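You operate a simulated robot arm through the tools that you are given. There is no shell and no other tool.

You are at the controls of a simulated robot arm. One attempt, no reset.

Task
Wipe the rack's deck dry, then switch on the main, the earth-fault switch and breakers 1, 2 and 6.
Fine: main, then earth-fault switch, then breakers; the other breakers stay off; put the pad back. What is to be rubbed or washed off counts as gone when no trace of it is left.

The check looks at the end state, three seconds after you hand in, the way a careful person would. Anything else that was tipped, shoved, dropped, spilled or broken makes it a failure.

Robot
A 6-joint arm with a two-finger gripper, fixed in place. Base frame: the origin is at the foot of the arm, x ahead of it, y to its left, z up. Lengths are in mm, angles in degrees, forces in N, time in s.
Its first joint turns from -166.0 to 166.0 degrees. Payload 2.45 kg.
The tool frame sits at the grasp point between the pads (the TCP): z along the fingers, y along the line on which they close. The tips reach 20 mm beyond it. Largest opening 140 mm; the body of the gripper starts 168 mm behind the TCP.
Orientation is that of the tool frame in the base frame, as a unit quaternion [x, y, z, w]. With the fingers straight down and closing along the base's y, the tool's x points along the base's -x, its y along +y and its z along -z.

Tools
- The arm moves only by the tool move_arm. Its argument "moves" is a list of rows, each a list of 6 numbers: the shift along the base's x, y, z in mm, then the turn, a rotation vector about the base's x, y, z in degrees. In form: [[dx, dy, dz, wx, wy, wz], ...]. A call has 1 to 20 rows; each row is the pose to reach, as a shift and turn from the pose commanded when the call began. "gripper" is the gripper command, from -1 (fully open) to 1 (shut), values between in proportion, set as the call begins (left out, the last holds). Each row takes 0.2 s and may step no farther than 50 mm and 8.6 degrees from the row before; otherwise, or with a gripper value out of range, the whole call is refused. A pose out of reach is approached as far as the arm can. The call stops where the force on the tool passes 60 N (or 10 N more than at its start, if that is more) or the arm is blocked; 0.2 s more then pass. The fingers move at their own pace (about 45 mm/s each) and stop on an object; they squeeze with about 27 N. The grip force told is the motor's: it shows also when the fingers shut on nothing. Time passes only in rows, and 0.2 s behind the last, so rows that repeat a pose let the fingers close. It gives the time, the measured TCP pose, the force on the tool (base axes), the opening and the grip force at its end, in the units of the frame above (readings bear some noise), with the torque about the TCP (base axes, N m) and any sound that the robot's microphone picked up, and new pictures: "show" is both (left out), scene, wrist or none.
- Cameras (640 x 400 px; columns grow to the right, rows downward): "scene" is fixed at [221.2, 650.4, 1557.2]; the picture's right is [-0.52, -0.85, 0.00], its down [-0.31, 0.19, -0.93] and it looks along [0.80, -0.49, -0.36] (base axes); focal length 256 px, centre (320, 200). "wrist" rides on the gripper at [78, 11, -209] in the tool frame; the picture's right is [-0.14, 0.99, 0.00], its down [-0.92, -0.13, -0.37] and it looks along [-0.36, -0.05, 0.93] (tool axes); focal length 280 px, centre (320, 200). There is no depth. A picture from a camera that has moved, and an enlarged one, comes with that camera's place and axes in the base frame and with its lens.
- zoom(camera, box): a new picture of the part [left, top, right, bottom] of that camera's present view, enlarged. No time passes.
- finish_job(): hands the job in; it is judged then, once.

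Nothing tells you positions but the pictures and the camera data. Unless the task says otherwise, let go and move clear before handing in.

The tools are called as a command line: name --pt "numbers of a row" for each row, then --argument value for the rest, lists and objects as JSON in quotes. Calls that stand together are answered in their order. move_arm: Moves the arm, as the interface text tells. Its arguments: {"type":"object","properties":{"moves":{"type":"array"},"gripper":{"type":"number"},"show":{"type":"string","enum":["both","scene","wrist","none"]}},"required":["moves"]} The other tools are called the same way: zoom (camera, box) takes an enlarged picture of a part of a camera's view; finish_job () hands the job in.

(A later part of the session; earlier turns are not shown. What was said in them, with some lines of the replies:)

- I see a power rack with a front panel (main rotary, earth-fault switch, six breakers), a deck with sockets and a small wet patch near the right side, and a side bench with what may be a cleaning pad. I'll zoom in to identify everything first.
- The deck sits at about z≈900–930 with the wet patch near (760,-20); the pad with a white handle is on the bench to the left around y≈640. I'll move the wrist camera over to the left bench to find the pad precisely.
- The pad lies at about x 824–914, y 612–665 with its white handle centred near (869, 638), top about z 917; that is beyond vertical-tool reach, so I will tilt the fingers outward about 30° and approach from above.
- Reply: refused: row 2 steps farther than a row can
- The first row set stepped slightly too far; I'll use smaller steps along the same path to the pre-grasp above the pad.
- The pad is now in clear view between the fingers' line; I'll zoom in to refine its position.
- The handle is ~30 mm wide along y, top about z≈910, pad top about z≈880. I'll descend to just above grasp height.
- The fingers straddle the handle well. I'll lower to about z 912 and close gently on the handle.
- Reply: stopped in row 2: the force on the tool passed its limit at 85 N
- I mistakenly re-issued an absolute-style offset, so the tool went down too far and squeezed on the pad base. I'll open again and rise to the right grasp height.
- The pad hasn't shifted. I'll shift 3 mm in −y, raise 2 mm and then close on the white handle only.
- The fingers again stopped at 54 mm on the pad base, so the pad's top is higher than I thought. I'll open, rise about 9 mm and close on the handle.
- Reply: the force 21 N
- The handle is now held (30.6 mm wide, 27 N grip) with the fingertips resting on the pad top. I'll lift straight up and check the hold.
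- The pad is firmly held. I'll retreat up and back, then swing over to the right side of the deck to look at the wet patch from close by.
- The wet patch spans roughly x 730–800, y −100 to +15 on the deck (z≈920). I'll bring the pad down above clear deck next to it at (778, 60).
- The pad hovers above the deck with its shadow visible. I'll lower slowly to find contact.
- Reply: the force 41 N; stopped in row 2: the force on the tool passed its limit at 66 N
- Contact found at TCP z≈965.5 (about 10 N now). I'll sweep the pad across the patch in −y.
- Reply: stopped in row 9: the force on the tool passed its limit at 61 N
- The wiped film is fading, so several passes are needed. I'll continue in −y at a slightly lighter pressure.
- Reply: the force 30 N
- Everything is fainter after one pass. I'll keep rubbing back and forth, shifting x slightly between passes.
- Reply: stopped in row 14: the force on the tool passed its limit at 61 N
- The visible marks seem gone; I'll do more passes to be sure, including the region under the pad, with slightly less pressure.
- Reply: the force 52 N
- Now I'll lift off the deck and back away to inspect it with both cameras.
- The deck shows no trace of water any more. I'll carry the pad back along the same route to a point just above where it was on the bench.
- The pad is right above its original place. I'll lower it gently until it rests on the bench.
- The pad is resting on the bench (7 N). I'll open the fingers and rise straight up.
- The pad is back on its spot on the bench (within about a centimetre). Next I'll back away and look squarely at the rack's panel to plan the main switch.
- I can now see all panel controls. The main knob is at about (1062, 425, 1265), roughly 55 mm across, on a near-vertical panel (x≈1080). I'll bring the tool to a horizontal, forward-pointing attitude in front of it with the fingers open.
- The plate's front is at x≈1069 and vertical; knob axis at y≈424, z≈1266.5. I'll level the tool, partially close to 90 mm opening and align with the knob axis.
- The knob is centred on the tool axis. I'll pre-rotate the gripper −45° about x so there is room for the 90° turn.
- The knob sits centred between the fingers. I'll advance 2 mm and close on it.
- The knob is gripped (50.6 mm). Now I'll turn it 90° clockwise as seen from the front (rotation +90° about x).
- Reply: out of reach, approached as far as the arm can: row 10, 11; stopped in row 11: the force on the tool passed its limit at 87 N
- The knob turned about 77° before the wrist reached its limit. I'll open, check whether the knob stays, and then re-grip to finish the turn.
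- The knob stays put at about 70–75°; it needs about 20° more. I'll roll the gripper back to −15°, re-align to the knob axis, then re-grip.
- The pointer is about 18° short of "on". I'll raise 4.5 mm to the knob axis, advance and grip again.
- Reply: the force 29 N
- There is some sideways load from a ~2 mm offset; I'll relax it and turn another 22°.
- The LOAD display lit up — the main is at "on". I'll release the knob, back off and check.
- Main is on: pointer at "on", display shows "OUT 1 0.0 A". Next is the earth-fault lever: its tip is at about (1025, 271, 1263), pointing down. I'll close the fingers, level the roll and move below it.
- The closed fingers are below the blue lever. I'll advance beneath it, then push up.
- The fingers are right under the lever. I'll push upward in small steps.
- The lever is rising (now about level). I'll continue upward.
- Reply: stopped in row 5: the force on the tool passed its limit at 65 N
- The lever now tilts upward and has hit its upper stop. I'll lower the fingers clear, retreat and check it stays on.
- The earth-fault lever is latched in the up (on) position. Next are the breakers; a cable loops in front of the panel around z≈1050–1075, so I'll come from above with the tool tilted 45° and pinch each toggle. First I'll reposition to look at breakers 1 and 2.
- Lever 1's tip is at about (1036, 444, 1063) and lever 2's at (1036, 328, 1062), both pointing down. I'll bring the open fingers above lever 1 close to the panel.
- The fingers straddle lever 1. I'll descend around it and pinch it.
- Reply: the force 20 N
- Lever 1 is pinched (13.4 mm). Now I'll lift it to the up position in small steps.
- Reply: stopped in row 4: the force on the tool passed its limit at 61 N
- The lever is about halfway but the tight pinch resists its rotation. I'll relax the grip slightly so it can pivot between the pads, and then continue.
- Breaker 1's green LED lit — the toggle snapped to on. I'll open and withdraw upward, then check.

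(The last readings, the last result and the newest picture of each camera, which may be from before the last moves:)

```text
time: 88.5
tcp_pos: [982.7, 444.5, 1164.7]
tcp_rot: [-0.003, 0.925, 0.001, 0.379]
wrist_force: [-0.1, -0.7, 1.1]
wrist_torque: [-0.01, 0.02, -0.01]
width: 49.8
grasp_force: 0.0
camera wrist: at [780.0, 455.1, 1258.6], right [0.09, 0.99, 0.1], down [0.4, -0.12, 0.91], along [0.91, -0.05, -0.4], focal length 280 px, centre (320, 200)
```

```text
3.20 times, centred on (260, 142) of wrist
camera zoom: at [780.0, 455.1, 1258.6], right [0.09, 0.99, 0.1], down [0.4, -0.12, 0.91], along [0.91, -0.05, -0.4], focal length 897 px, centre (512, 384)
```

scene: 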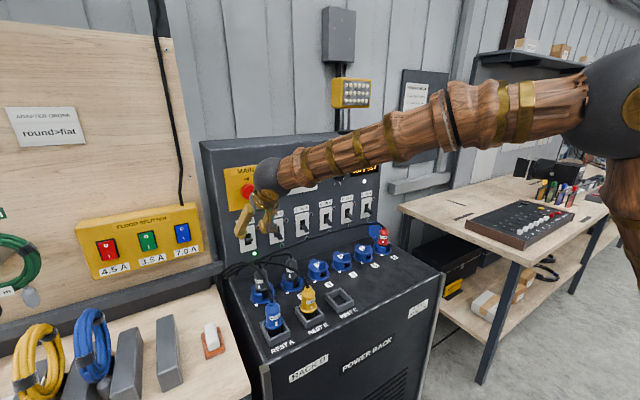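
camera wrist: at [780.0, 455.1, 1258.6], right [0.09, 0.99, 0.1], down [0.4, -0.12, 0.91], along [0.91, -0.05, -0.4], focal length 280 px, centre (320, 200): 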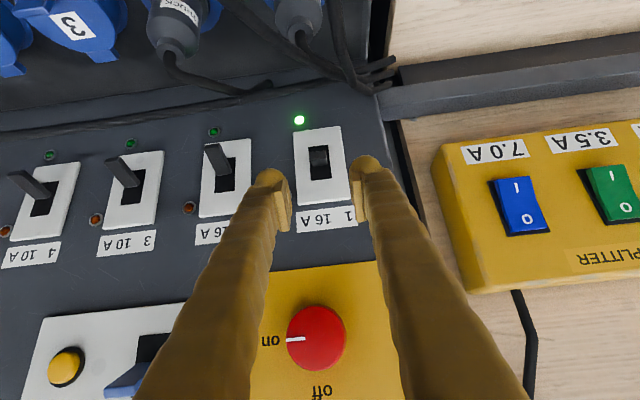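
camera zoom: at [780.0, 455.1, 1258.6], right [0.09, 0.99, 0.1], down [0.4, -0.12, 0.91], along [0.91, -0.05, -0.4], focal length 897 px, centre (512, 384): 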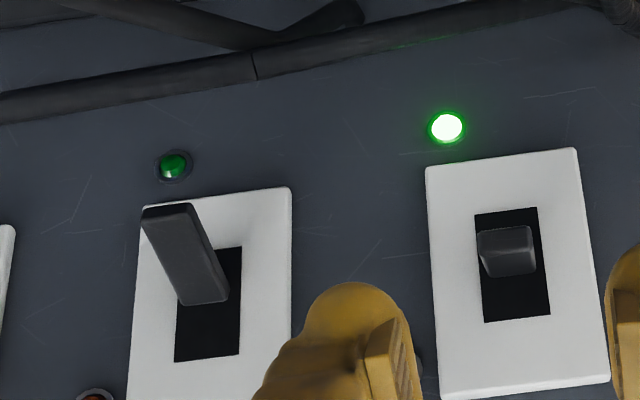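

Breaker 1 is on (green LED lit, meter reads 0.5 A). Moving across to breaker 2, lever at about (1036, 326, 1061).

move_arm --pt "-5 -40 0 0 0 0" --pt "-5 -85 0 0 0 0" --pt "0 -118 0 0 0 0" --pt "20 -118.5 -25 0 0 0" --pt "38 -118.5 -48 0 0 0" --pt "46 -118.5 -63 0 0 0" --pt "46 -118.5 -63 0 0 0"

zoom --camera "wrist" --box '[220, 100, 420, 225]'

zoom --camera "scene" --box '[230, 195, 330, 260]'

```text
time: 90.2
tcp_pos: [1029.5, 324.8, 1100.2]
tcp_rot: [-0.002, 0.925, 0.0, 0.381]
wrist_force: [0.5, -0.3, -1.5]
wrist_torque: [0.01, -0.02, -0.01]
width: 50.0
grasp_force: 0.0
camera wrist: at [827.0, 335.0, 1194.9], right [0.09, 0.99, 0.1], down [0.4, -0.12, 0.91], along [0.91, -0.05, -0.4], focal length 280 px, centre (320, 200)
```

scene: 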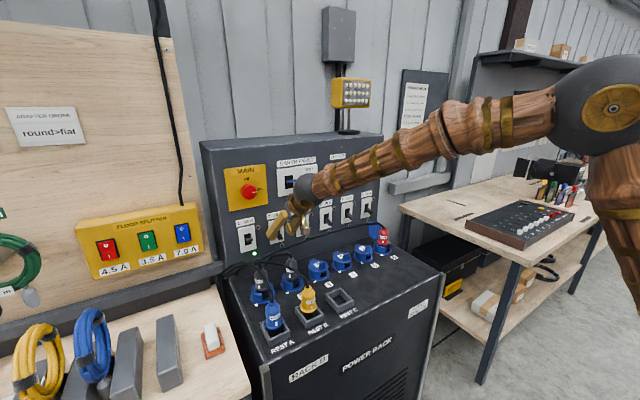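
wrist: 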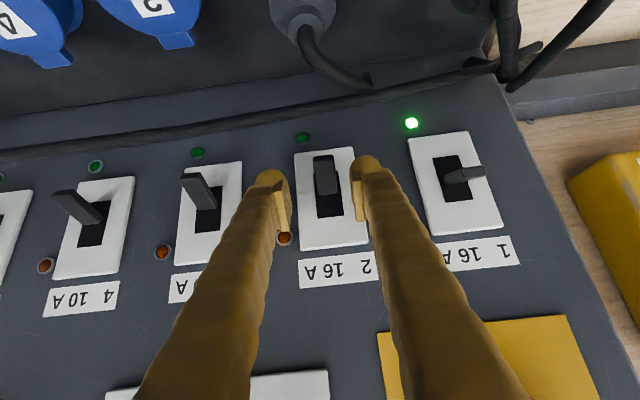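

```text
3.20 times, centred on (320, 162) of wrist
camera zoom: at [827.0, 335.0, 1194.9], right [0.09, 0.99, 0.1], down [0.4, -0.12, 0.91], along [0.91, -0.05, -0.4], focal length 897 px, centre (320, 320)
```

zoom: 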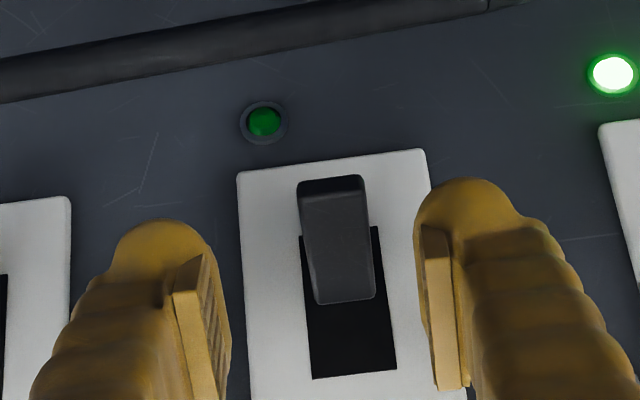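

```text
6.15 times, centred on (280, 228) of scene
camera zoom: at [221.2, 650.4, 1557.2], right [-0.52, -0.85, 0.0], down [-0.31, 0.19, -0.93], along [0.8, -0.49, -0.36], focal length 1576 px, centre (566, 31)
```

zoom: 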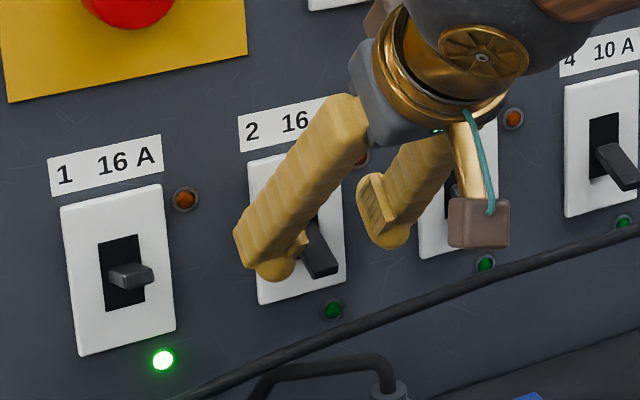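

Fingers straddle lever 2. I'll shift +5 mm in y, descend and pinch it.

move_arm --pt "1 4 -8 0 0 0" --pt "2 5 -18 0 0 0" --pt "3 5 -28 0 0 0" --pt "3.5 5 -34 0 0 0" --pt "3.5 5 -34 0 0 0" --show "wrist"

zoom --camera "wrist" --box '[220, 100, 420, 225]'

```text
time: 91.3
tcp_pos: [1032.4, 329.9, 1069.0]
tcp_rot: [-0.002, 0.925, 0.0, 0.38]
wrist_force: [0.5, 0.3, 0.5]
wrist_torque: [-0.01, 0.01, -0.02]
width: 49.9
grasp_force: 0.1
camera wrist: at [829.3, 340.8, 1162.0], right [0.09, 0.99, 0.1], down [0.4, -0.12, 0.91], along [0.91, -0.05, -0.4], focal length 280 px, centre (320, 200)
```

wrist: 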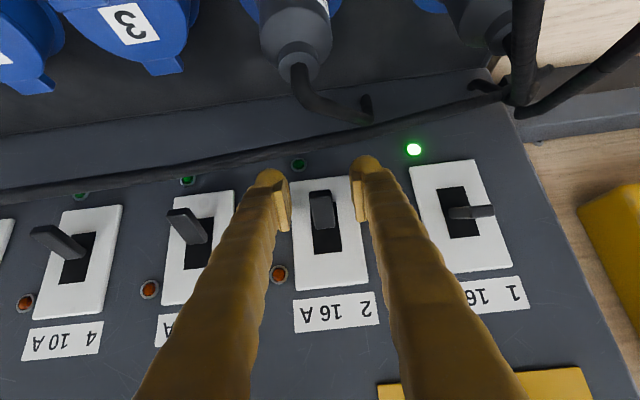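

```text
3.20 times, centred on (320, 162) of wrist
camera zoom: at [829.3, 340.8, 1162.0], right [0.09, 0.99, 0.1], down [0.4, -0.12, 0.91], along [0.91, -0.05, -0.4], focal length 897 px, centre (320, 320)
```

zoom: 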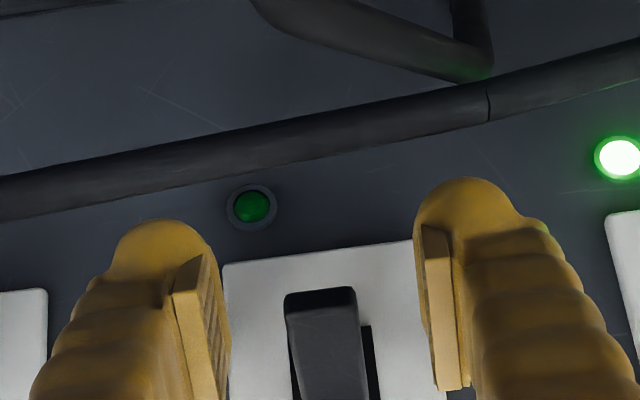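

move_arm --pt "0 1 -2.5 0 0 0" --pt "0 1 -2.5 0 0 0" --pt "0 1 -2.5 0 0 0" --pt "0 1 -2.5 0 0 0" --gripper 0.83 --show "none"

```text
time: 92.3
tcp_pos: [1032.5, 332.4, 1065.8]
tcp_rot: [-0.003, 0.925, 0.001, 0.38]
wrist_force: [1.5, -5.8, 0.0]
wrist_torque: [0.05, 0.04, -0.08]
width: 16.1
grasp_force: 3.7
```

A light pinch is on lever 2. I'll lift it.

move_arm --pt "0 0 4 0 0 0" --pt "-1 0 8 0 0 0" --pt "-2 0 12 0 0 0" --pt "-2 0 16 0 0 0" --pt "-2 0 20 0 0 0" --pt "-2 0 20 0 0 0" --show "wrist"

zoom --camera "wrist" --box '[220, 100, 420, 225]'

zoom --camera "scene" --box '[230, 195, 330, 260]'

```text
time: 93.8
tcp_pos: [1031.2, 332.3, 1087.1]
tcp_rot: [-0.002, 0.925, 0.001, 0.38]
wrist_force: [-1.1, -10.7, -3.5]
wrist_torque: [-0.02, 0.1, -0.11]
width: 18.8
grasp_force: 5.1
camera wrist: at [828.2, 341.8, 1179.9], right [0.09, 0.99, 0.1], down [0.4, -0.13, 0.91], along [0.91, -0.05, -0.4], focal length 280 px, centre (320, 200)
```

wrist: 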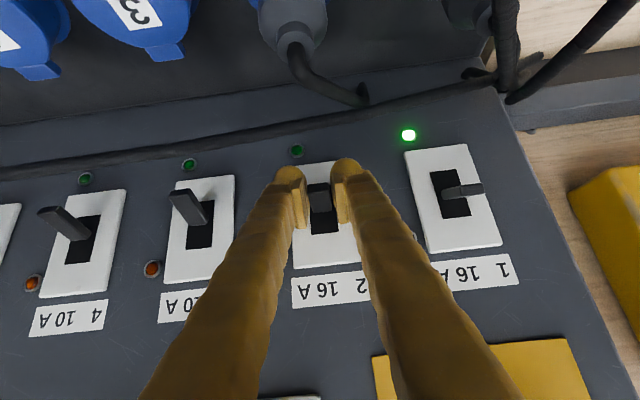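

```text
3.20 times, centred on (320, 162) of wrist
camera zoom: at [828.2, 341.8, 1179.9], right [0.09, 0.99, 0.1], down [0.4, -0.13, 0.91], along [0.91, -0.05, -0.4], focal length 897 px, centre (320, 320)
```

zoom: 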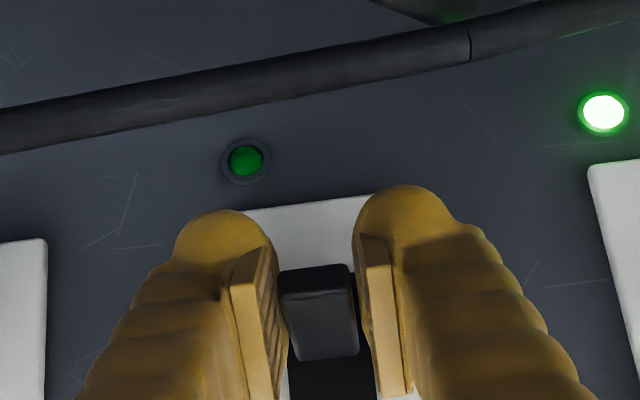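

```text
6.15 times, centred on (280, 228) of scene
camera zoom: at [221.2, 650.4, 1557.2], right [-0.52, -0.85, 0.0], down [-0.31, 0.19, -0.93], along [0.8, -0.49, -0.36], focal length 1576 px, centre (566, 31)
```

zoom: 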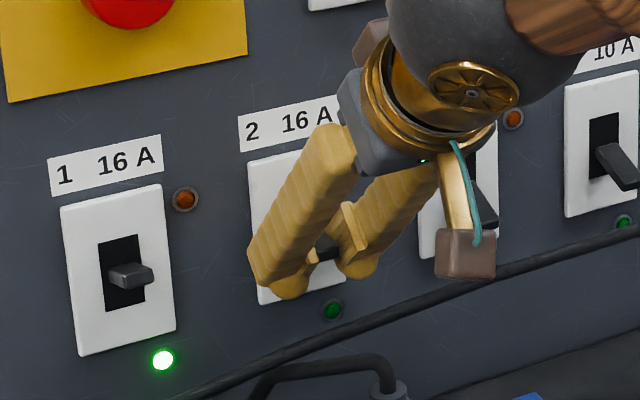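

Lever 2 is part-way with some slip. I'll tighten, lift a bit more, then relax to let it snap.

move_arm --pt "0 -0.7 0 0 0 0" --pt "0 -0.7 0 0 0 0" --pt "0 -0.7 4 0 0 0" --pt "0 -0.7 8 0 0 0" --pt "0 -0.7 11 0 0 0" --gripper 1 --show "wrist"

zoom --camera "wrist" --box '[220, 100, 420, 225]'

```text
time: 95.0
tcp_pos: [1031.2, 330.5, 1096.3]
tcp_rot: [-0.001, 0.925, 0.0, 0.379]
wrist_force: [-5.7, -9.6, -28.0]
wrist_torque: [0.0, 1.07, -0.1]
width: 16.9
grasp_force: 42.3
camera wrist: at [828.4, 341.3, 1189.5], right [0.09, 0.99, 0.1], down [0.4, -0.12, 0.91], along [0.91, -0.05, -0.41], focal length 280 px, centre (320, 200)
```

wrist: 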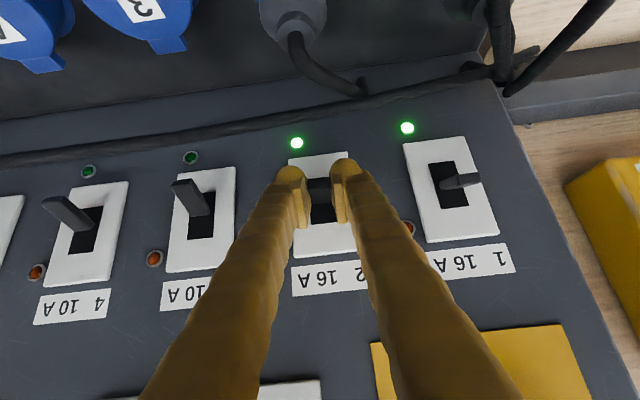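

```text
3.20 times, centred on (320, 162) of wrist
camera zoom: at [828.4, 341.3, 1189.5], right [0.09, 0.99, 0.1], down [0.4, -0.12, 0.91], along [0.91, -0.05, -0.41], focal length 897 px, centre (320, 320)
```

zoom: 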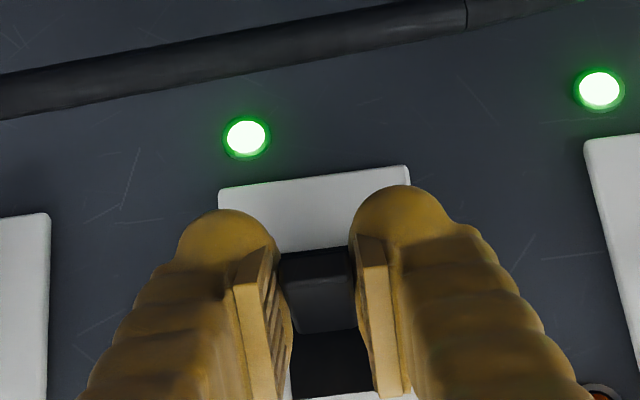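

Breaker 2's green LED is lit. I'll nudge up slightly, relax the grip and see where the lever rests.

move_arm --pt "0 0 3 0 0 0" --pt "0 0 3 0 0 0" --show "none"

move_arm --pt "0 0 0 0 0 0" --pt "0 0 0 0 0 0" --pt "0 0 0 0 0 0" --gripper 0.6 --show "wrist"

zoom --camera "wrist" --box '[220, 100, 420, 225]'

```text
time: 95.5
tcp_pos: [1031.4, 331.5, 1099.3]
tcp_rot: [-0.003, 0.925, 0.001, 0.379]
wrist_force: [3.1, -11.0, -27.6]
wrist_torque: [-0.02, 0.95, -0.1]
width: 16.9
grasp_force: 42.7
```

```text
time: 96.3
tcp_pos: [1031.5, 331.2, 1100.9]
tcp_rot: [-0.003, 0.925, 0.001, 0.379]
wrist_force: [0.2, -0.3, 0.2]
wrist_torque: [-0.02, 0.01, 0.01]
width: 28.1
grasp_force: 0.1
camera wrist: at [828.1, 341.5, 1193.8], right [0.09, 0.99, 0.1], down [0.4, -0.12, 0.91], along [0.91, -0.05, -0.4], focal length 280 px, centre (320, 200)
```

wrist: 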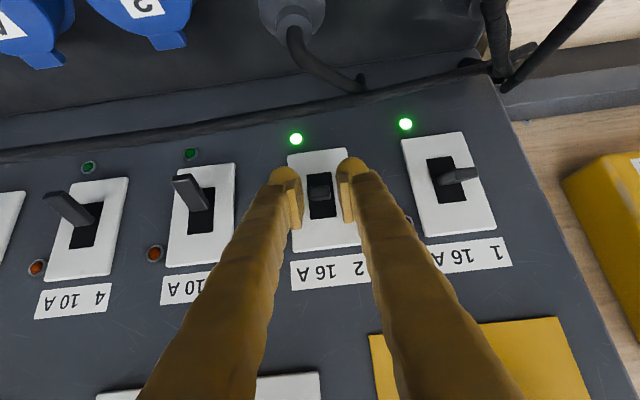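

```text
3.20 times, centred on (320, 162) of wrist
camera zoom: at [828.1, 341.5, 1193.8], right [0.09, 0.99, 0.1], down [0.4, -0.12, 0.91], along [0.91, -0.05, -0.4], focal length 897 px, centre (320, 320)
```

zoom: 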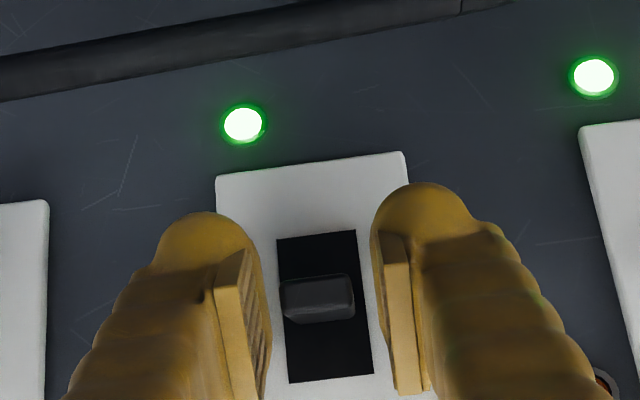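

Breaker 2 is on with its lever up. I'll withdraw up and back and travel over to breaker 6.

move_arm --pt "0 0 0 0 0 0" --pt "0 0 12 0 0 0" --pt "-10 0 35 0 0 0" --pt "-35 0 62 0 0 0" --pt "-48 -30 70 0 0 0" --pt "-48 -78 70 0 0 0" --pt "-48 -126 70 0 0 0" --pt "-48 -174 70 0 0 0" --pt "-48 -222 70 0 0 0" --pt "-48 -270 70 0 0 0" --pt "-48 -318 70 0 0 0" --pt "-48 -366 70 0 0 0" --pt "-48 -414 70 0 0 0" --pt "-48 -448 70 0 0 0" --pt "-48 -448 70 0 0 0" --gripper 0.286

zoom --camera "wrist" --box '[220, 50, 420, 175]'

zoom --camera "scene" --box '[320, 180, 420, 245]'

zoom --camera "scene" --box '[200, 130, 400, 255]'

```text
time: 99.5
tcp_pos: [980.6, -117.7, 1170.2]
tcp_rot: [-0.002, 0.925, 0.0, 0.381]
wrist_force: [0.0, 0.3, 0.5]
wrist_torque: [-0.01, -0.03, 0.01]
width: 50.1
grasp_force: 0.0
camera wrist: at [778.2, -106.8, 1263.3], right [0.09, 0.99, 0.1], down [0.4, -0.12, 0.91], along [0.91, -0.05, -0.4], focal length 280 px, centre (320, 200)
```

scene: 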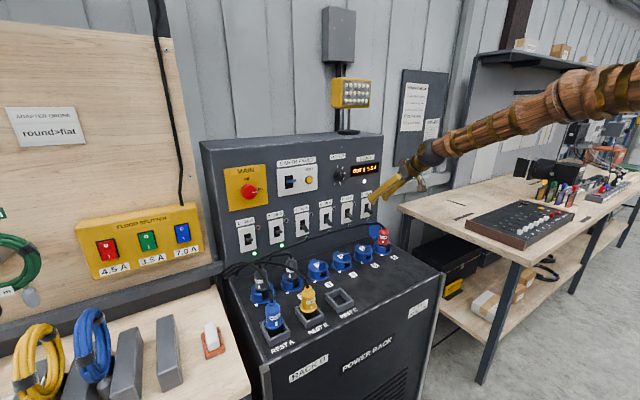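
wrist: 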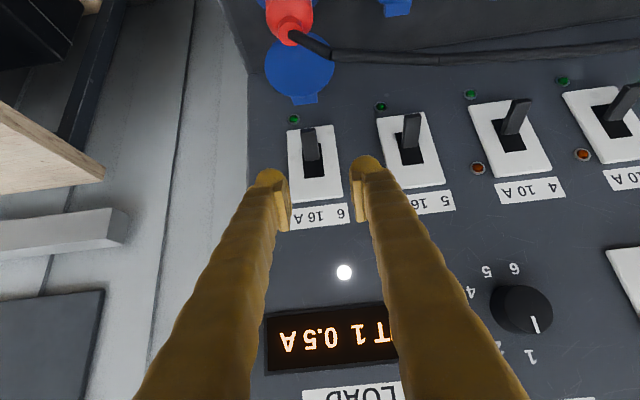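

```text
3.20 times, centred on (320, 112) of wrist
camera zoom: at [778.2, -106.8, 1263.3], right [0.09, 0.99, 0.1], down [0.4, -0.12, 0.91], along [0.91, -0.05, -0.4], focal length 897 px, centre (320, 480)
```

zoom: 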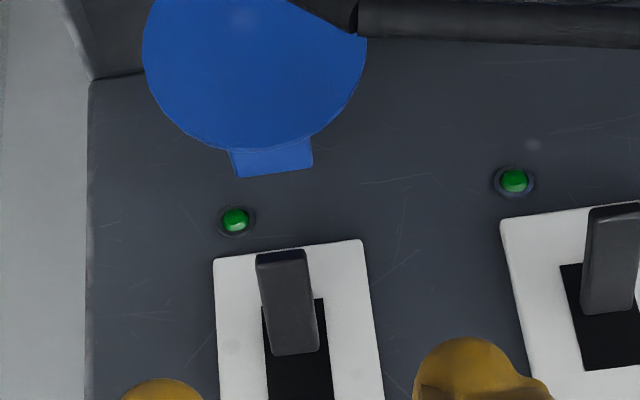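

```text
6.15 times, centred on (370, 212) of scene
camera zoom: at [221.2, 650.4, 1557.2], right [-0.52, -0.85, 0.0], down [-0.31, 0.19, -0.93], along [0.8, -0.49, -0.36], focal length 1576 px, centre (12, 123)
```

zoom: 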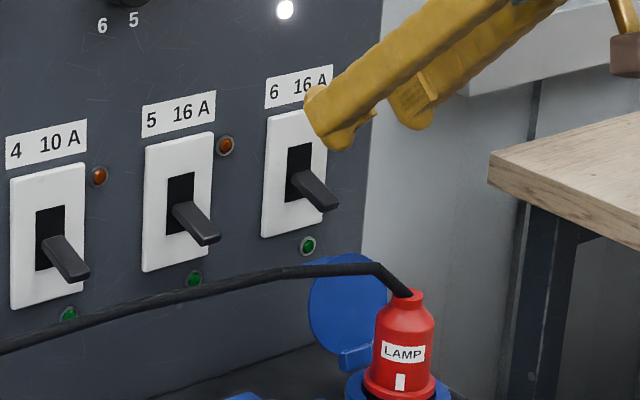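

```text
3.20 times, centred on (300, 192) of scene
camera zoom: at [221.2, 650.4, 1557.2], right [-0.52, -0.85, 0.0], down [-0.31, 0.19, -0.93], along [0.8, -0.49, -0.36], focal length 820 px, centre (384, 224)
```

zoom: 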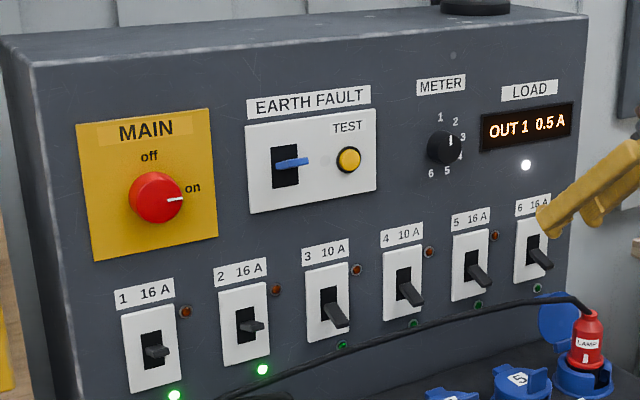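

Breakers 1 and 2 are on, others still off. Lever 6's tip is at about (1036, −126, 1061), with the open blue lid of socket 6 just below-front of it. I'll approach to a point above the lever and inspect clearances.

move_arm --pt "16 -3 -20 0 0 0" --pt "33 -6 -40 0 0 0" --pt "46 -8 -55 0 0 0" --pt "50 -8 -60 0 0 0" --pt "50 -8 -60 0 0 0"

zoom --camera "wrist" --box '[220, 80, 420, 205]'

zoom --camera "scene" --box '[340, 190, 420, 250]'

```text
time: 100.8
tcp_pos: [1031.6, -124.8, 1109.6]
tcp_rot: [-0.003, 0.925, 0.001, 0.38]
wrist_force: [0.2, -0.1, 0.0]
wrist_torque: [0.02, 0.01, 0.0]
width: 50.1
grasp_force: 0.1
camera wrist: at [829.1, -115.5, 1204.0], right [0.09, 0.99, 0.1], down [0.4, -0.12, 0.91], along [0.91, -0.05, -0.4], focal length 280 px, centre (320, 200)
```

scene: 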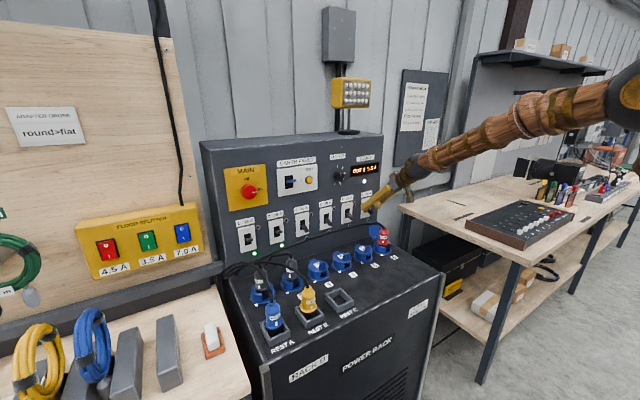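
wrist: 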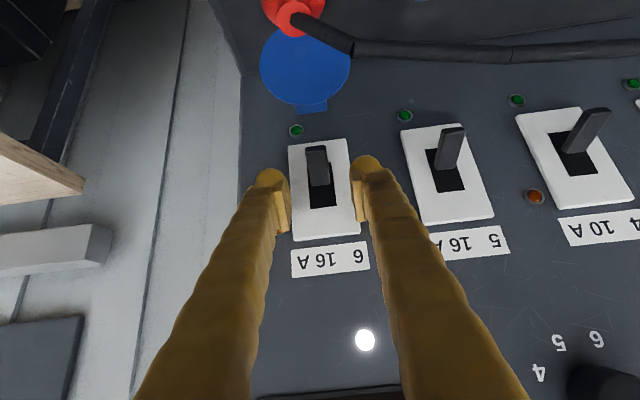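

```text
3.20 times, centred on (320, 142) of wrist
camera zoom: at [829.1, -115.5, 1204.0], right [0.09, 0.99, 0.1], down [0.4, -0.12, 0.91], along [0.91, -0.05, -0.4], focal length 897 px, centre (320, 384)
```

zoom: 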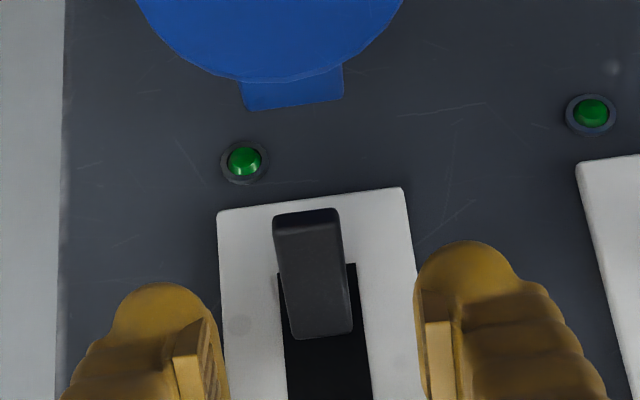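

```text
6.67 times, centred on (380, 220) of scene
camera zoom: at [221.2, 650.4, 1557.2], right [-0.52, -0.85, 0.0], down [-0.31, 0.19, -0.93], along [0.8, -0.49, -0.36], focal length 1708 px, centre (-80, 67)
```

zoom: 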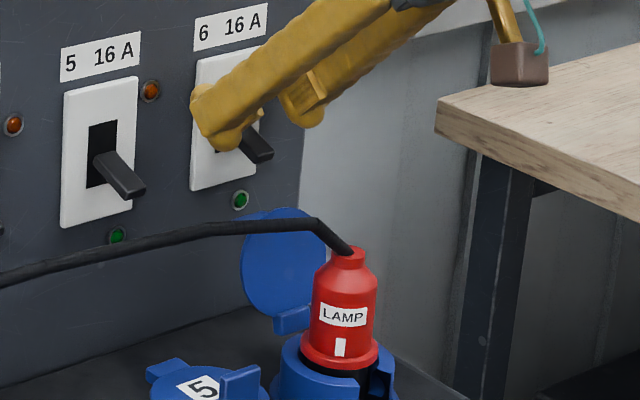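

The lid's top is about 19 mm clear of the path. I'll descend around lever 6, stopping a bit higher than before (z≈1072).

move_arm --pt "2 0 -10 0 0 0" --pt "3 0 -20 0 0 0" --pt "4 0 -30 0 0 0" --pt "5 0 -37 0 0 0" --pt "5 0 -37 0 0 0"

zoom --camera "wrist" --box '[220, 100, 420, 225]'

zoom --camera "scene" --box '[340, 190, 420, 250]'

```text
time: 102.0
tcp_pos: [1037.3, -124.6, 1073.6]
tcp_rot: [-0.002, 0.925, 0.0, 0.381]
wrist_force: [-0.2, -0.3, 0.0]
wrist_torque: [-0.03, -0.01, -0.01]
width: 49.9
grasp_force: 0.0
camera wrist: at [834.8, -114.8, 1167.4], right [0.09, 0.99, 0.1], down [0.4, -0.13, 0.91], along [0.91, -0.05, -0.4], focal length 280 px, centre (320, 200)
```

scene: 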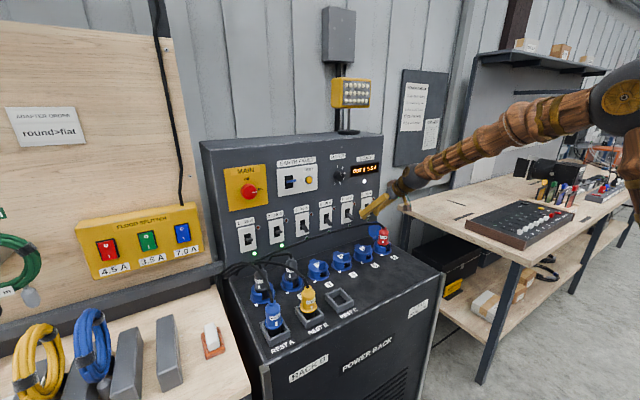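
wrist: 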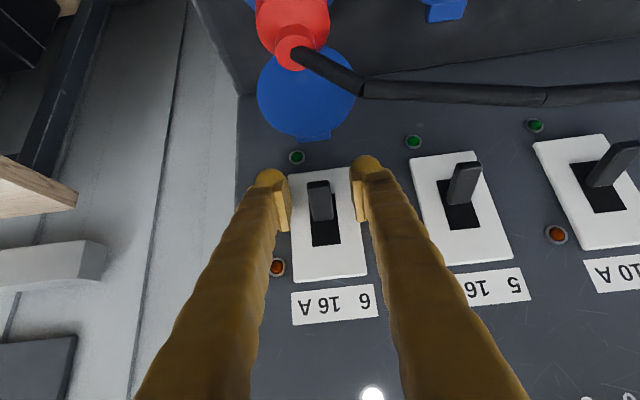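

```text
3.20 times, centred on (320, 162) of wrist
camera zoom: at [834.8, -114.8, 1167.4], right [0.09, 0.99, 0.1], down [0.4, -0.13, 0.91], along [0.91, -0.05, -0.4], focal length 897 px, centre (320, 320)
```

zoom: 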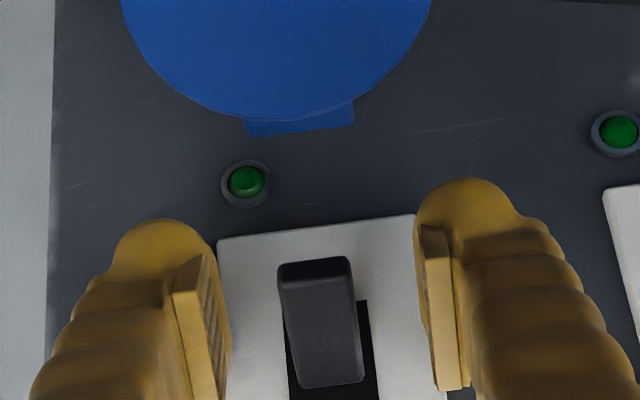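

```text
6.67 times, centred on (380, 220) of scene
camera zoom: at [221.2, 650.4, 1557.2], right [-0.52, -0.85, 0.0], down [-0.31, 0.19, -0.93], along [0.8, -0.49, -0.36], focal length 1708 px, centre (-80, 67)
```

zoom: 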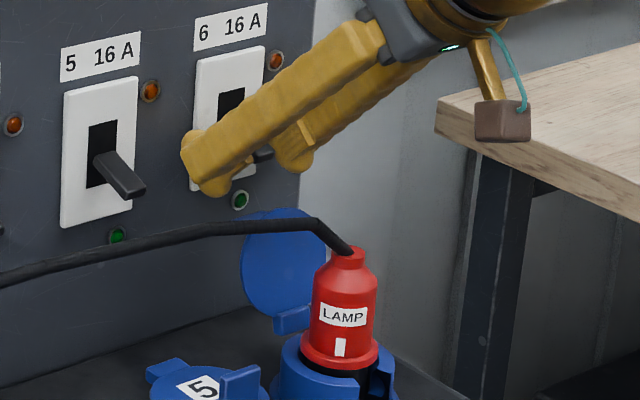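

Lever 6 is centred between the pads. I'll close on it and lift.

move_arm --pt "0 0 0 0 0 0" --pt "0 0 0 0 0 0" --pt "0 0 0 0 0 0" --pt "0 0 0 0 0 0" --pt "0 0 0 0 0 0" --gripper 1 --show "wrist"

zoom --camera "wrist" --box '[220, 100, 420, 225]'

```text
time: 103.2
tcp_pos: [1037.4, -125.3, 1073.4]
tcp_rot: [-0.002, 0.925, 0.0, 0.38]
wrist_force: [0.3, -1.6, -0.3]
wrist_torque: [0.01, 0.0, 0.0]
width: 16.7
grasp_force: 42.2
camera wrist: at [834.8, -114.9, 1167.4], right [0.09, 0.99, 0.1], down [0.4, -0.12, 0.91], along [0.91, -0.05, -0.4], focal length 280 px, centre (320, 200)
```

wrist: 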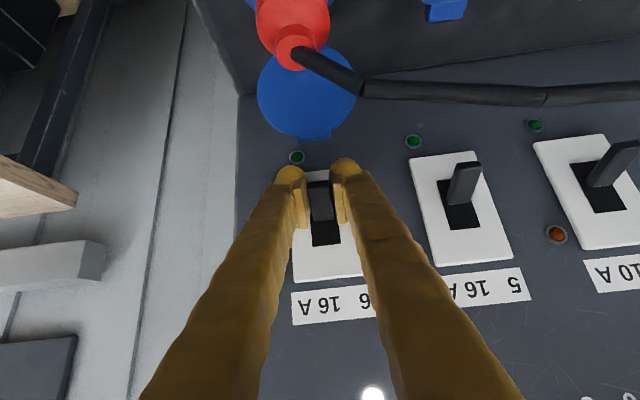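

```text
3.20 times, centred on (320, 162) of wrist
camera zoom: at [834.8, -114.9, 1167.4], right [0.09, 0.99, 0.1], down [0.4, -0.12, 0.91], along [0.91, -0.05, -0.4], focal length 897 px, centre (320, 320)
```

zoom: 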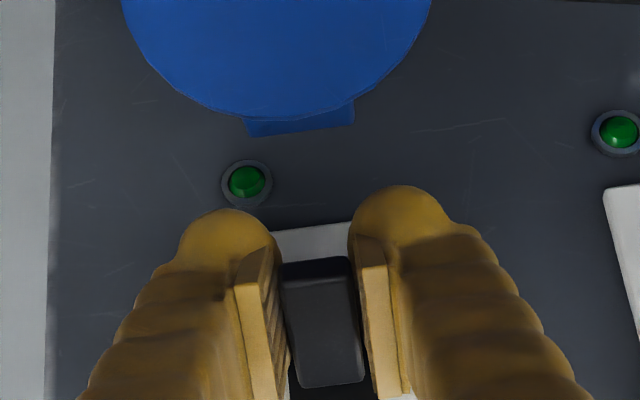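

move_arm --pt "-0.5 0 4 0 1 0" --pt "-1 0 8 0 2 0" --pt "-1.5 0 12 0 4 0" --pt "-2 0 16 0 5 0" --pt "-2 0 19 0 6 0" --show "wrist"

zoom --camera "wrist" --box '[220, 100, 420, 225]'

```text
time: 104.3
tcp_pos: [1035.3, -126.4, 1091.8]
tcp_rot: [-0.003, 0.944, 0.001, 0.331]
wrist_force: [-4.6, -6.4, -30.1]
wrist_torque: [0.05, 0.98, -0.12]
width: 17.0
grasp_force: 42.1
camera wrist: at [843.9, -115.1, 1206.4], right [0.1, 0.99, 0.09], down [0.49, -0.12, 0.86], along [0.87, -0.05, -0.5], focal length 280 px, centre (320, 200)
```

wrist: 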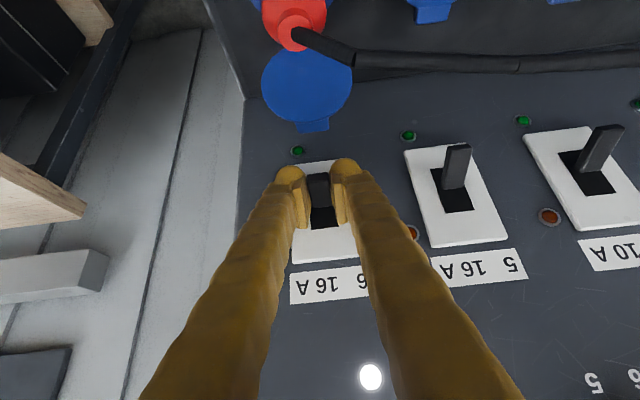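

```text
3.20 times, centred on (320, 162) of wrist
camera zoom: at [843.9, -115.1, 1206.4], right [0.1, 0.99, 0.09], down [0.49, -0.12, 0.86], along [0.87, -0.05, -0.5], focal length 897 px, centre (320, 320)
```

zoom: 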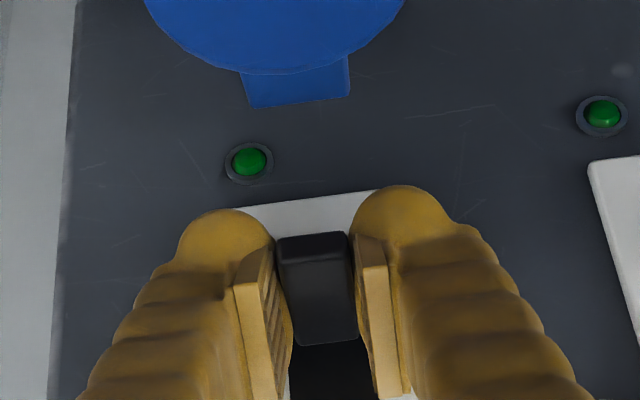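

The lever is rising but the LED isn't lit yet. I'll lift further.

move_arm --pt "0 0 4 0 1 0" --pt "0 0 8 0 2 0" --pt "0 0 12 0 3 0" --pt "0 0 15 0 3 0" --show "wrist"

zoom --camera "wrist" --box '[220, 100, 420, 225]'

```text
time: 105.3
tcp_pos: [1035.6, -126.3, 1107.9]
tcp_rot: [-0.001, 0.952, 0.001, 0.307]
wrist_force: [6.0, -5.2, -27.4]
wrist_torque: [-0.04, 0.65, 0.01]
width: 16.8
grasp_force: 42.4
camera wrist: at [850.8, -114.9, 1231.1], right [0.11, 0.99, 0.08], down [0.53, -0.12, 0.84], along [0.84, -0.05, -0.54], focal length 280 px, centre (320, 200)
```

wrist: 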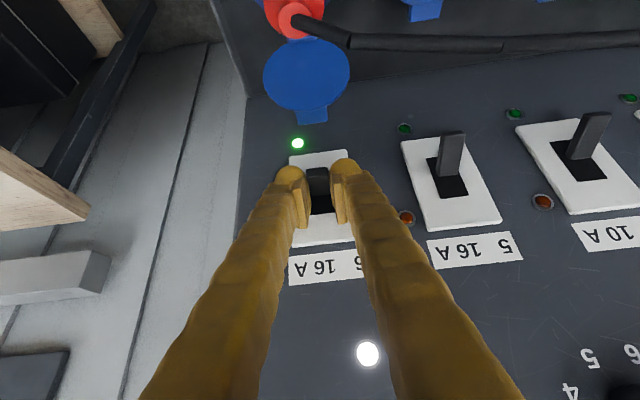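

```text
3.20 times, centred on (320, 162) of wrist
camera zoom: at [850.8, -114.9, 1231.1], right [0.11, 0.99, 0.08], down [0.53, -0.12, 0.84], along [0.84, -0.05, -0.54], focal length 897 px, centre (320, 320)
```

zoom: 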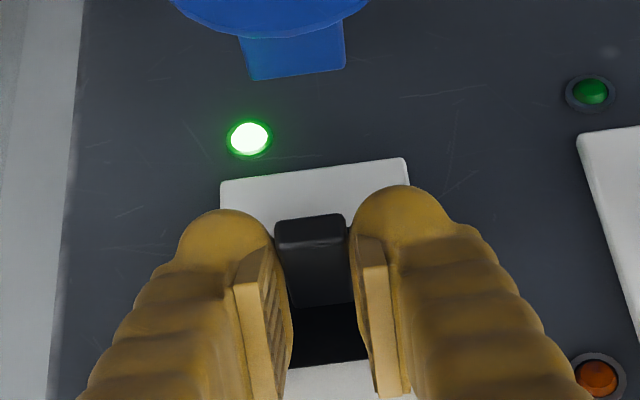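

LED 6 is lit. I'll relax the grip to let the lever settle in the up position.

move_arm --pt "0 0 2 0 0 0" --pt "0 0 2 0 0 0" --pt "0 0 2 0 0 0" --pt "0 0 2 0 0 0" --gripper 0.5 --show "wrist"

zoom --camera "wrist" --box '[220, 100, 420, 225]'

```text
time: 106.3
tcp_pos: [1036.1, -124.4, 1108.9]
tcp_rot: [-0.003, 0.952, 0.0, 0.306]
wrist_force: [-0.1, 0.2, -0.1]
wrist_torque: [0.02, 0.03, 0.01]
width: 35.0
grasp_force: 0.1
camera wrist: at [850.4, -114.6, 1233.5], right [0.11, 0.99, 0.08], down [0.53, -0.12, 0.84], along [0.84, -0.05, -0.54], focal length 280 px, centre (320, 200)
```

wrist: 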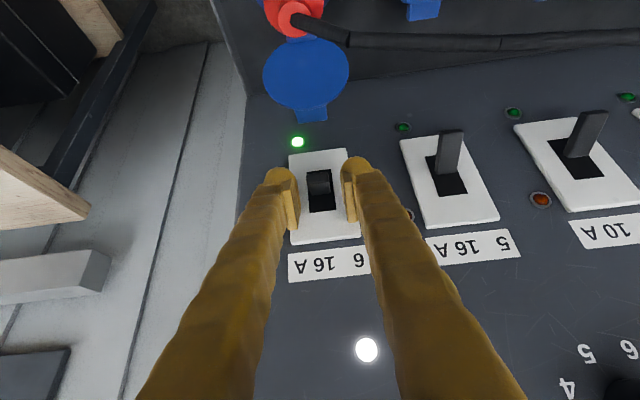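

```text
3.20 times, centred on (320, 162) of wrist
camera zoom: at [850.4, -114.6, 1233.5], right [0.11, 0.99, 0.08], down [0.53, -0.12, 0.84], along [0.84, -0.05, -0.54], focal length 897 px, centre (320, 320)
```

zoom: 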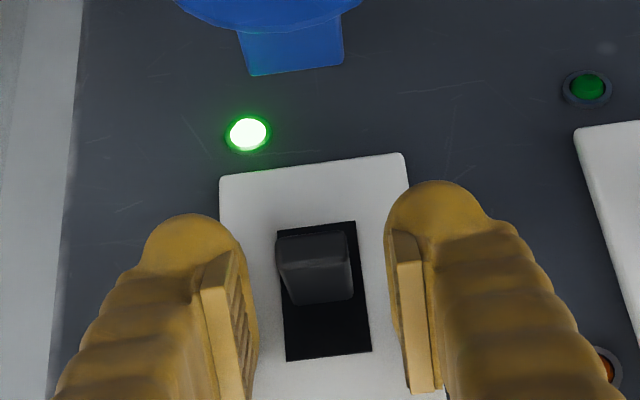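

Breaker 6 is on. I'll withdraw up and back and inspect everything.

move_arm --pt "0 0 0 0 0 0" --pt "-3 0 15 0 0 0" --pt "-15 0 40 0 0 0" --pt "-40 0 68 0 0 0" --pt "-75 0 95 0 0 0" --pt "-110 0 120 0 0 0" --pt "-150 0 145 0 0 0" --pt "-190 0 170 0 0 0" --pt "-230 0 195 0 0 0" --pt "-270 0 220 0 0 0" --pt "-310 0 240 0 0 0" --pt "-310 0 240 0 0 0" --gripper 0.286

zoom --camera "scene" --box '[200, 130, 400, 255]'

zoom --camera "scene" --box '[220, 220, 460, 370]'

zoom --camera "scene" --box '[0, 200, 256, 400]'

zoom --camera "wrist" --box '[120, 20, 520, 270]'

```text
time: 109.0
tcp_pos: [726.5, -124.0, 1349.8]
tcp_rot: [-0.003, 0.952, 0.001, 0.307]
wrist_force: [0.6, -0.8, 0.0]
wrist_torque: [0.01, -0.01, 0.01]
width: 49.8
grasp_force: 0.0
camera wrist: at [541.3, -113.4, 1474.2], right [0.11, 0.99, 0.08], down [0.53, -0.12, 0.84], along [0.84, -0.05, -0.54], focal length 280 px, centre (320, 200)
```

scene: 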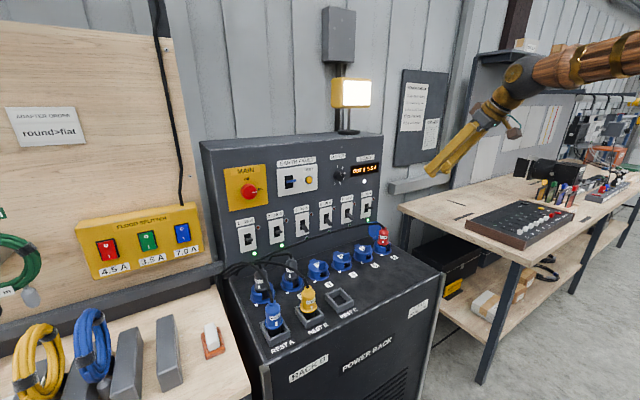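
wrist: 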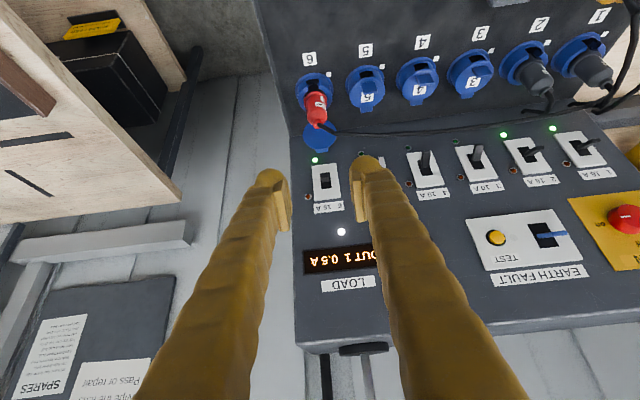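

```text
3.20 times, centred on (300, 192) of scene
camera zoom: at [221.2, 650.4, 1557.2], right [-0.52, -0.85, 0.0], down [-0.31, 0.19, -0.93], along [0.8, -0.49, -0.36], focal length 820 px, centre (384, 224)
```

zoom: 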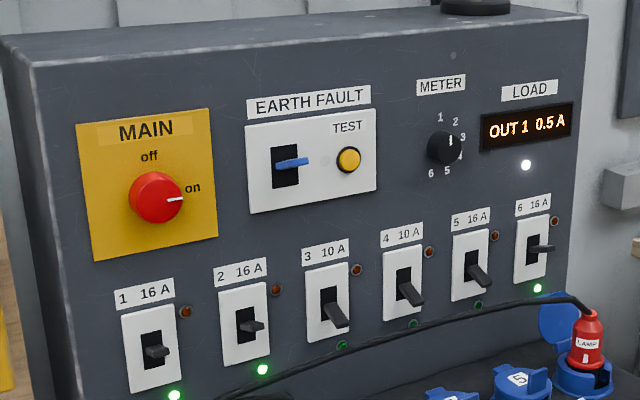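

```text
2.67 times, centred on (340, 295) of scene
camera zoom: at [221.2, 650.4, 1557.2], right [-0.52, -0.85, 0.0], down [-0.31, 0.19, -0.93], along [0.8, -0.49, -0.36], focal length 683 px, centre (267, -53)
```

zoom: 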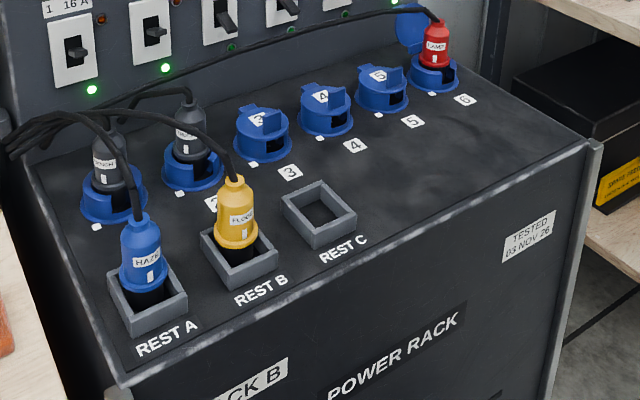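

```text
2.00 times, centred on (128, 300) of scene
camera zoom: at [221.2, 650.4, 1557.2], right [-0.52, -0.85, 0.0], down [-0.31, 0.19, -0.93], along [0.8, -0.49, -0.36], focal length 512 px, centre (704, 0)
```

zoom: 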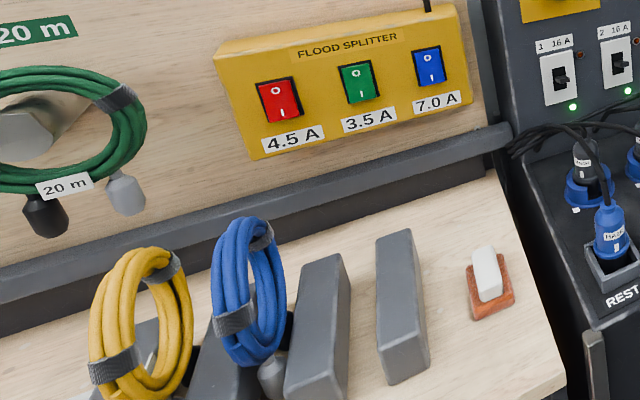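

```text
1.60 times, centred on (320, 145) of wrist
camera zoom: at [541.3, -113.4, 1474.2], right [0.11, 0.99, 0.08], down [0.53, -0.12, 0.84], along [0.84, -0.05, -0.54], focal length 449 px, centre (320, 288)
```

zoom: 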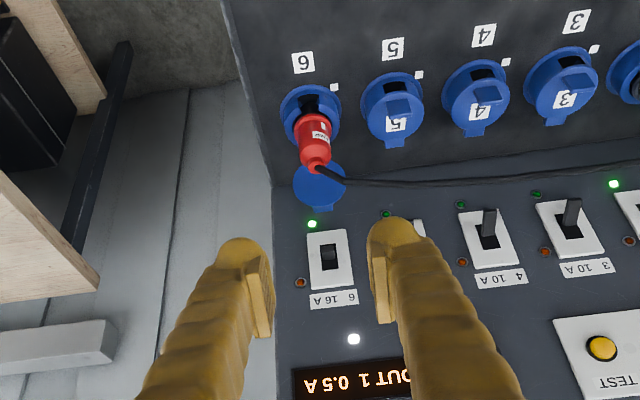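

Everything appears as wanted; the lamp on the wall is lit too. I'll take a last close look at the deck for faint traces and at the wall notice.

zoom --camera "scene" --box '[360, 240, 440, 300]'

zoom --camera "scene" --box '[230, 240, 400, 350]'

zoom --camera "wrist" --box '[0, 270, 180, 400]'

zoom --camera "scene" --box '[390, 60, 460, 170]'

```text
6.67 times, centred on (400, 270) of scene
camera zoom: at [221.2, 650.4, 1557.2], right [-0.52, -0.85, 0.0], down [-0.31, 0.19, -0.93], along [0.8, -0.49, -0.36], focal length 1708 px, centre (-213, -267)
```

zoom: 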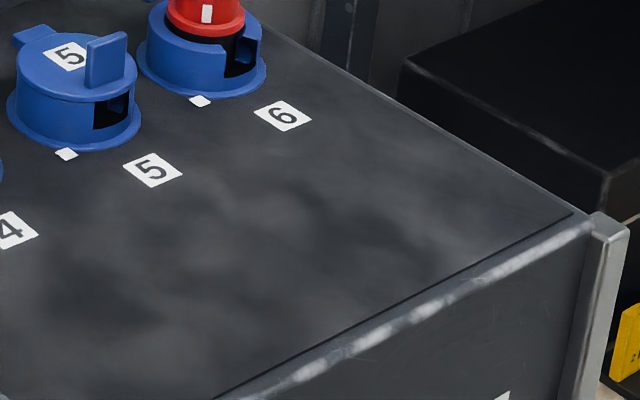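

```text
3.64 times, centred on (315, 295) of scene
camera zoom: at [221.2, 650.4, 1557.2], right [-0.52, -0.85, 0.0], down [-0.31, 0.19, -0.93], along [0.8, -0.49, -0.36], focal length 931 px, centre (338, -146)
```

zoom: 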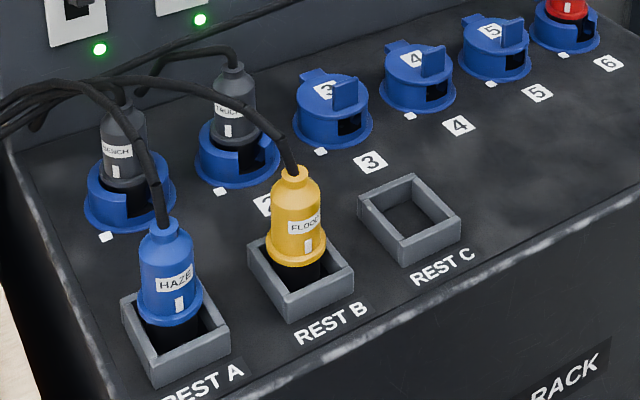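

```text
3.08 times, centred on (90, 335) of wrist
camera zoom: at [541.3, -113.4, 1474.2], right [0.11, 0.99, 0.08], down [0.53, -0.12, 0.84], along [0.84, -0.05, -0.54], focal length 863 px, centre (1028, -215)
```

zoom: 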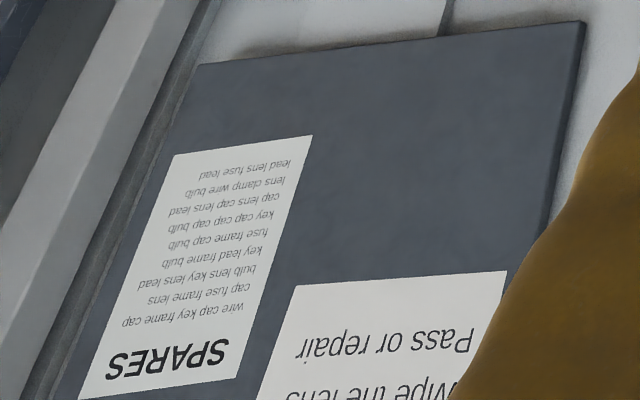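

```text
3.64 times, centred on (425, 115) of scene
camera zoom: at [221.2, 650.4, 1557.2], right [-0.52, -0.85, 0.0], down [-0.31, 0.19, -0.93], along [0.8, -0.49, -0.36], focal length 931 px, centre (-62, 509)
```

zoom: 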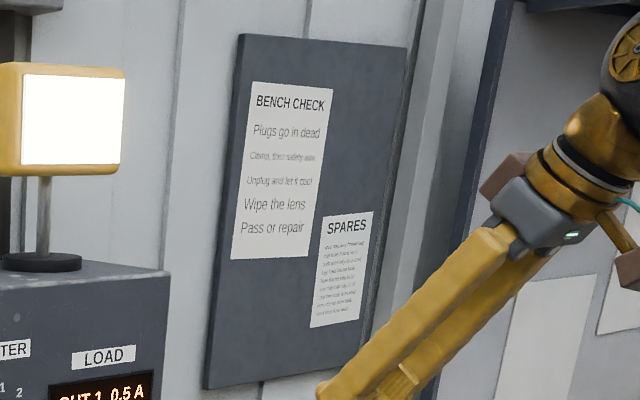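

The deck shows no trace of water, and the main, earth-fault switch and breakers 1, 2 and 6 are on with their LEDs lit. Breakers 3–5 are still off, the pad is back on its bench about a centimetre from where it started, and the arm is clear, so I'm handing in.

finish_job

```text
The job is handed in.
```

The rack's deck is wiped dry, the switches you asked for are on, and I have handed the job in.

- **Deck:** close-up views from both cameras showed no trace of water after several passes with the pad.
- **Switches:** I switched on the main first, then the earth-fault switch, then breakers 1, 2 and 6. The three breakers' green LEDs are lit, the load display reads "OUT 1 0.5 A", and the lamp on top of the rack has come on. Breakers 3, 4 and 5 are still off.
- **Pad:** it is back on the bench, flat, about a centimetre from where it started. While first picking it up I pressed down too far and squeezed the pad base; it showed no visible damage and did not shift noticeably then.
- **Surroundings:** I saw no plugs, cables or other items disturbed, and the arm is parked clear.
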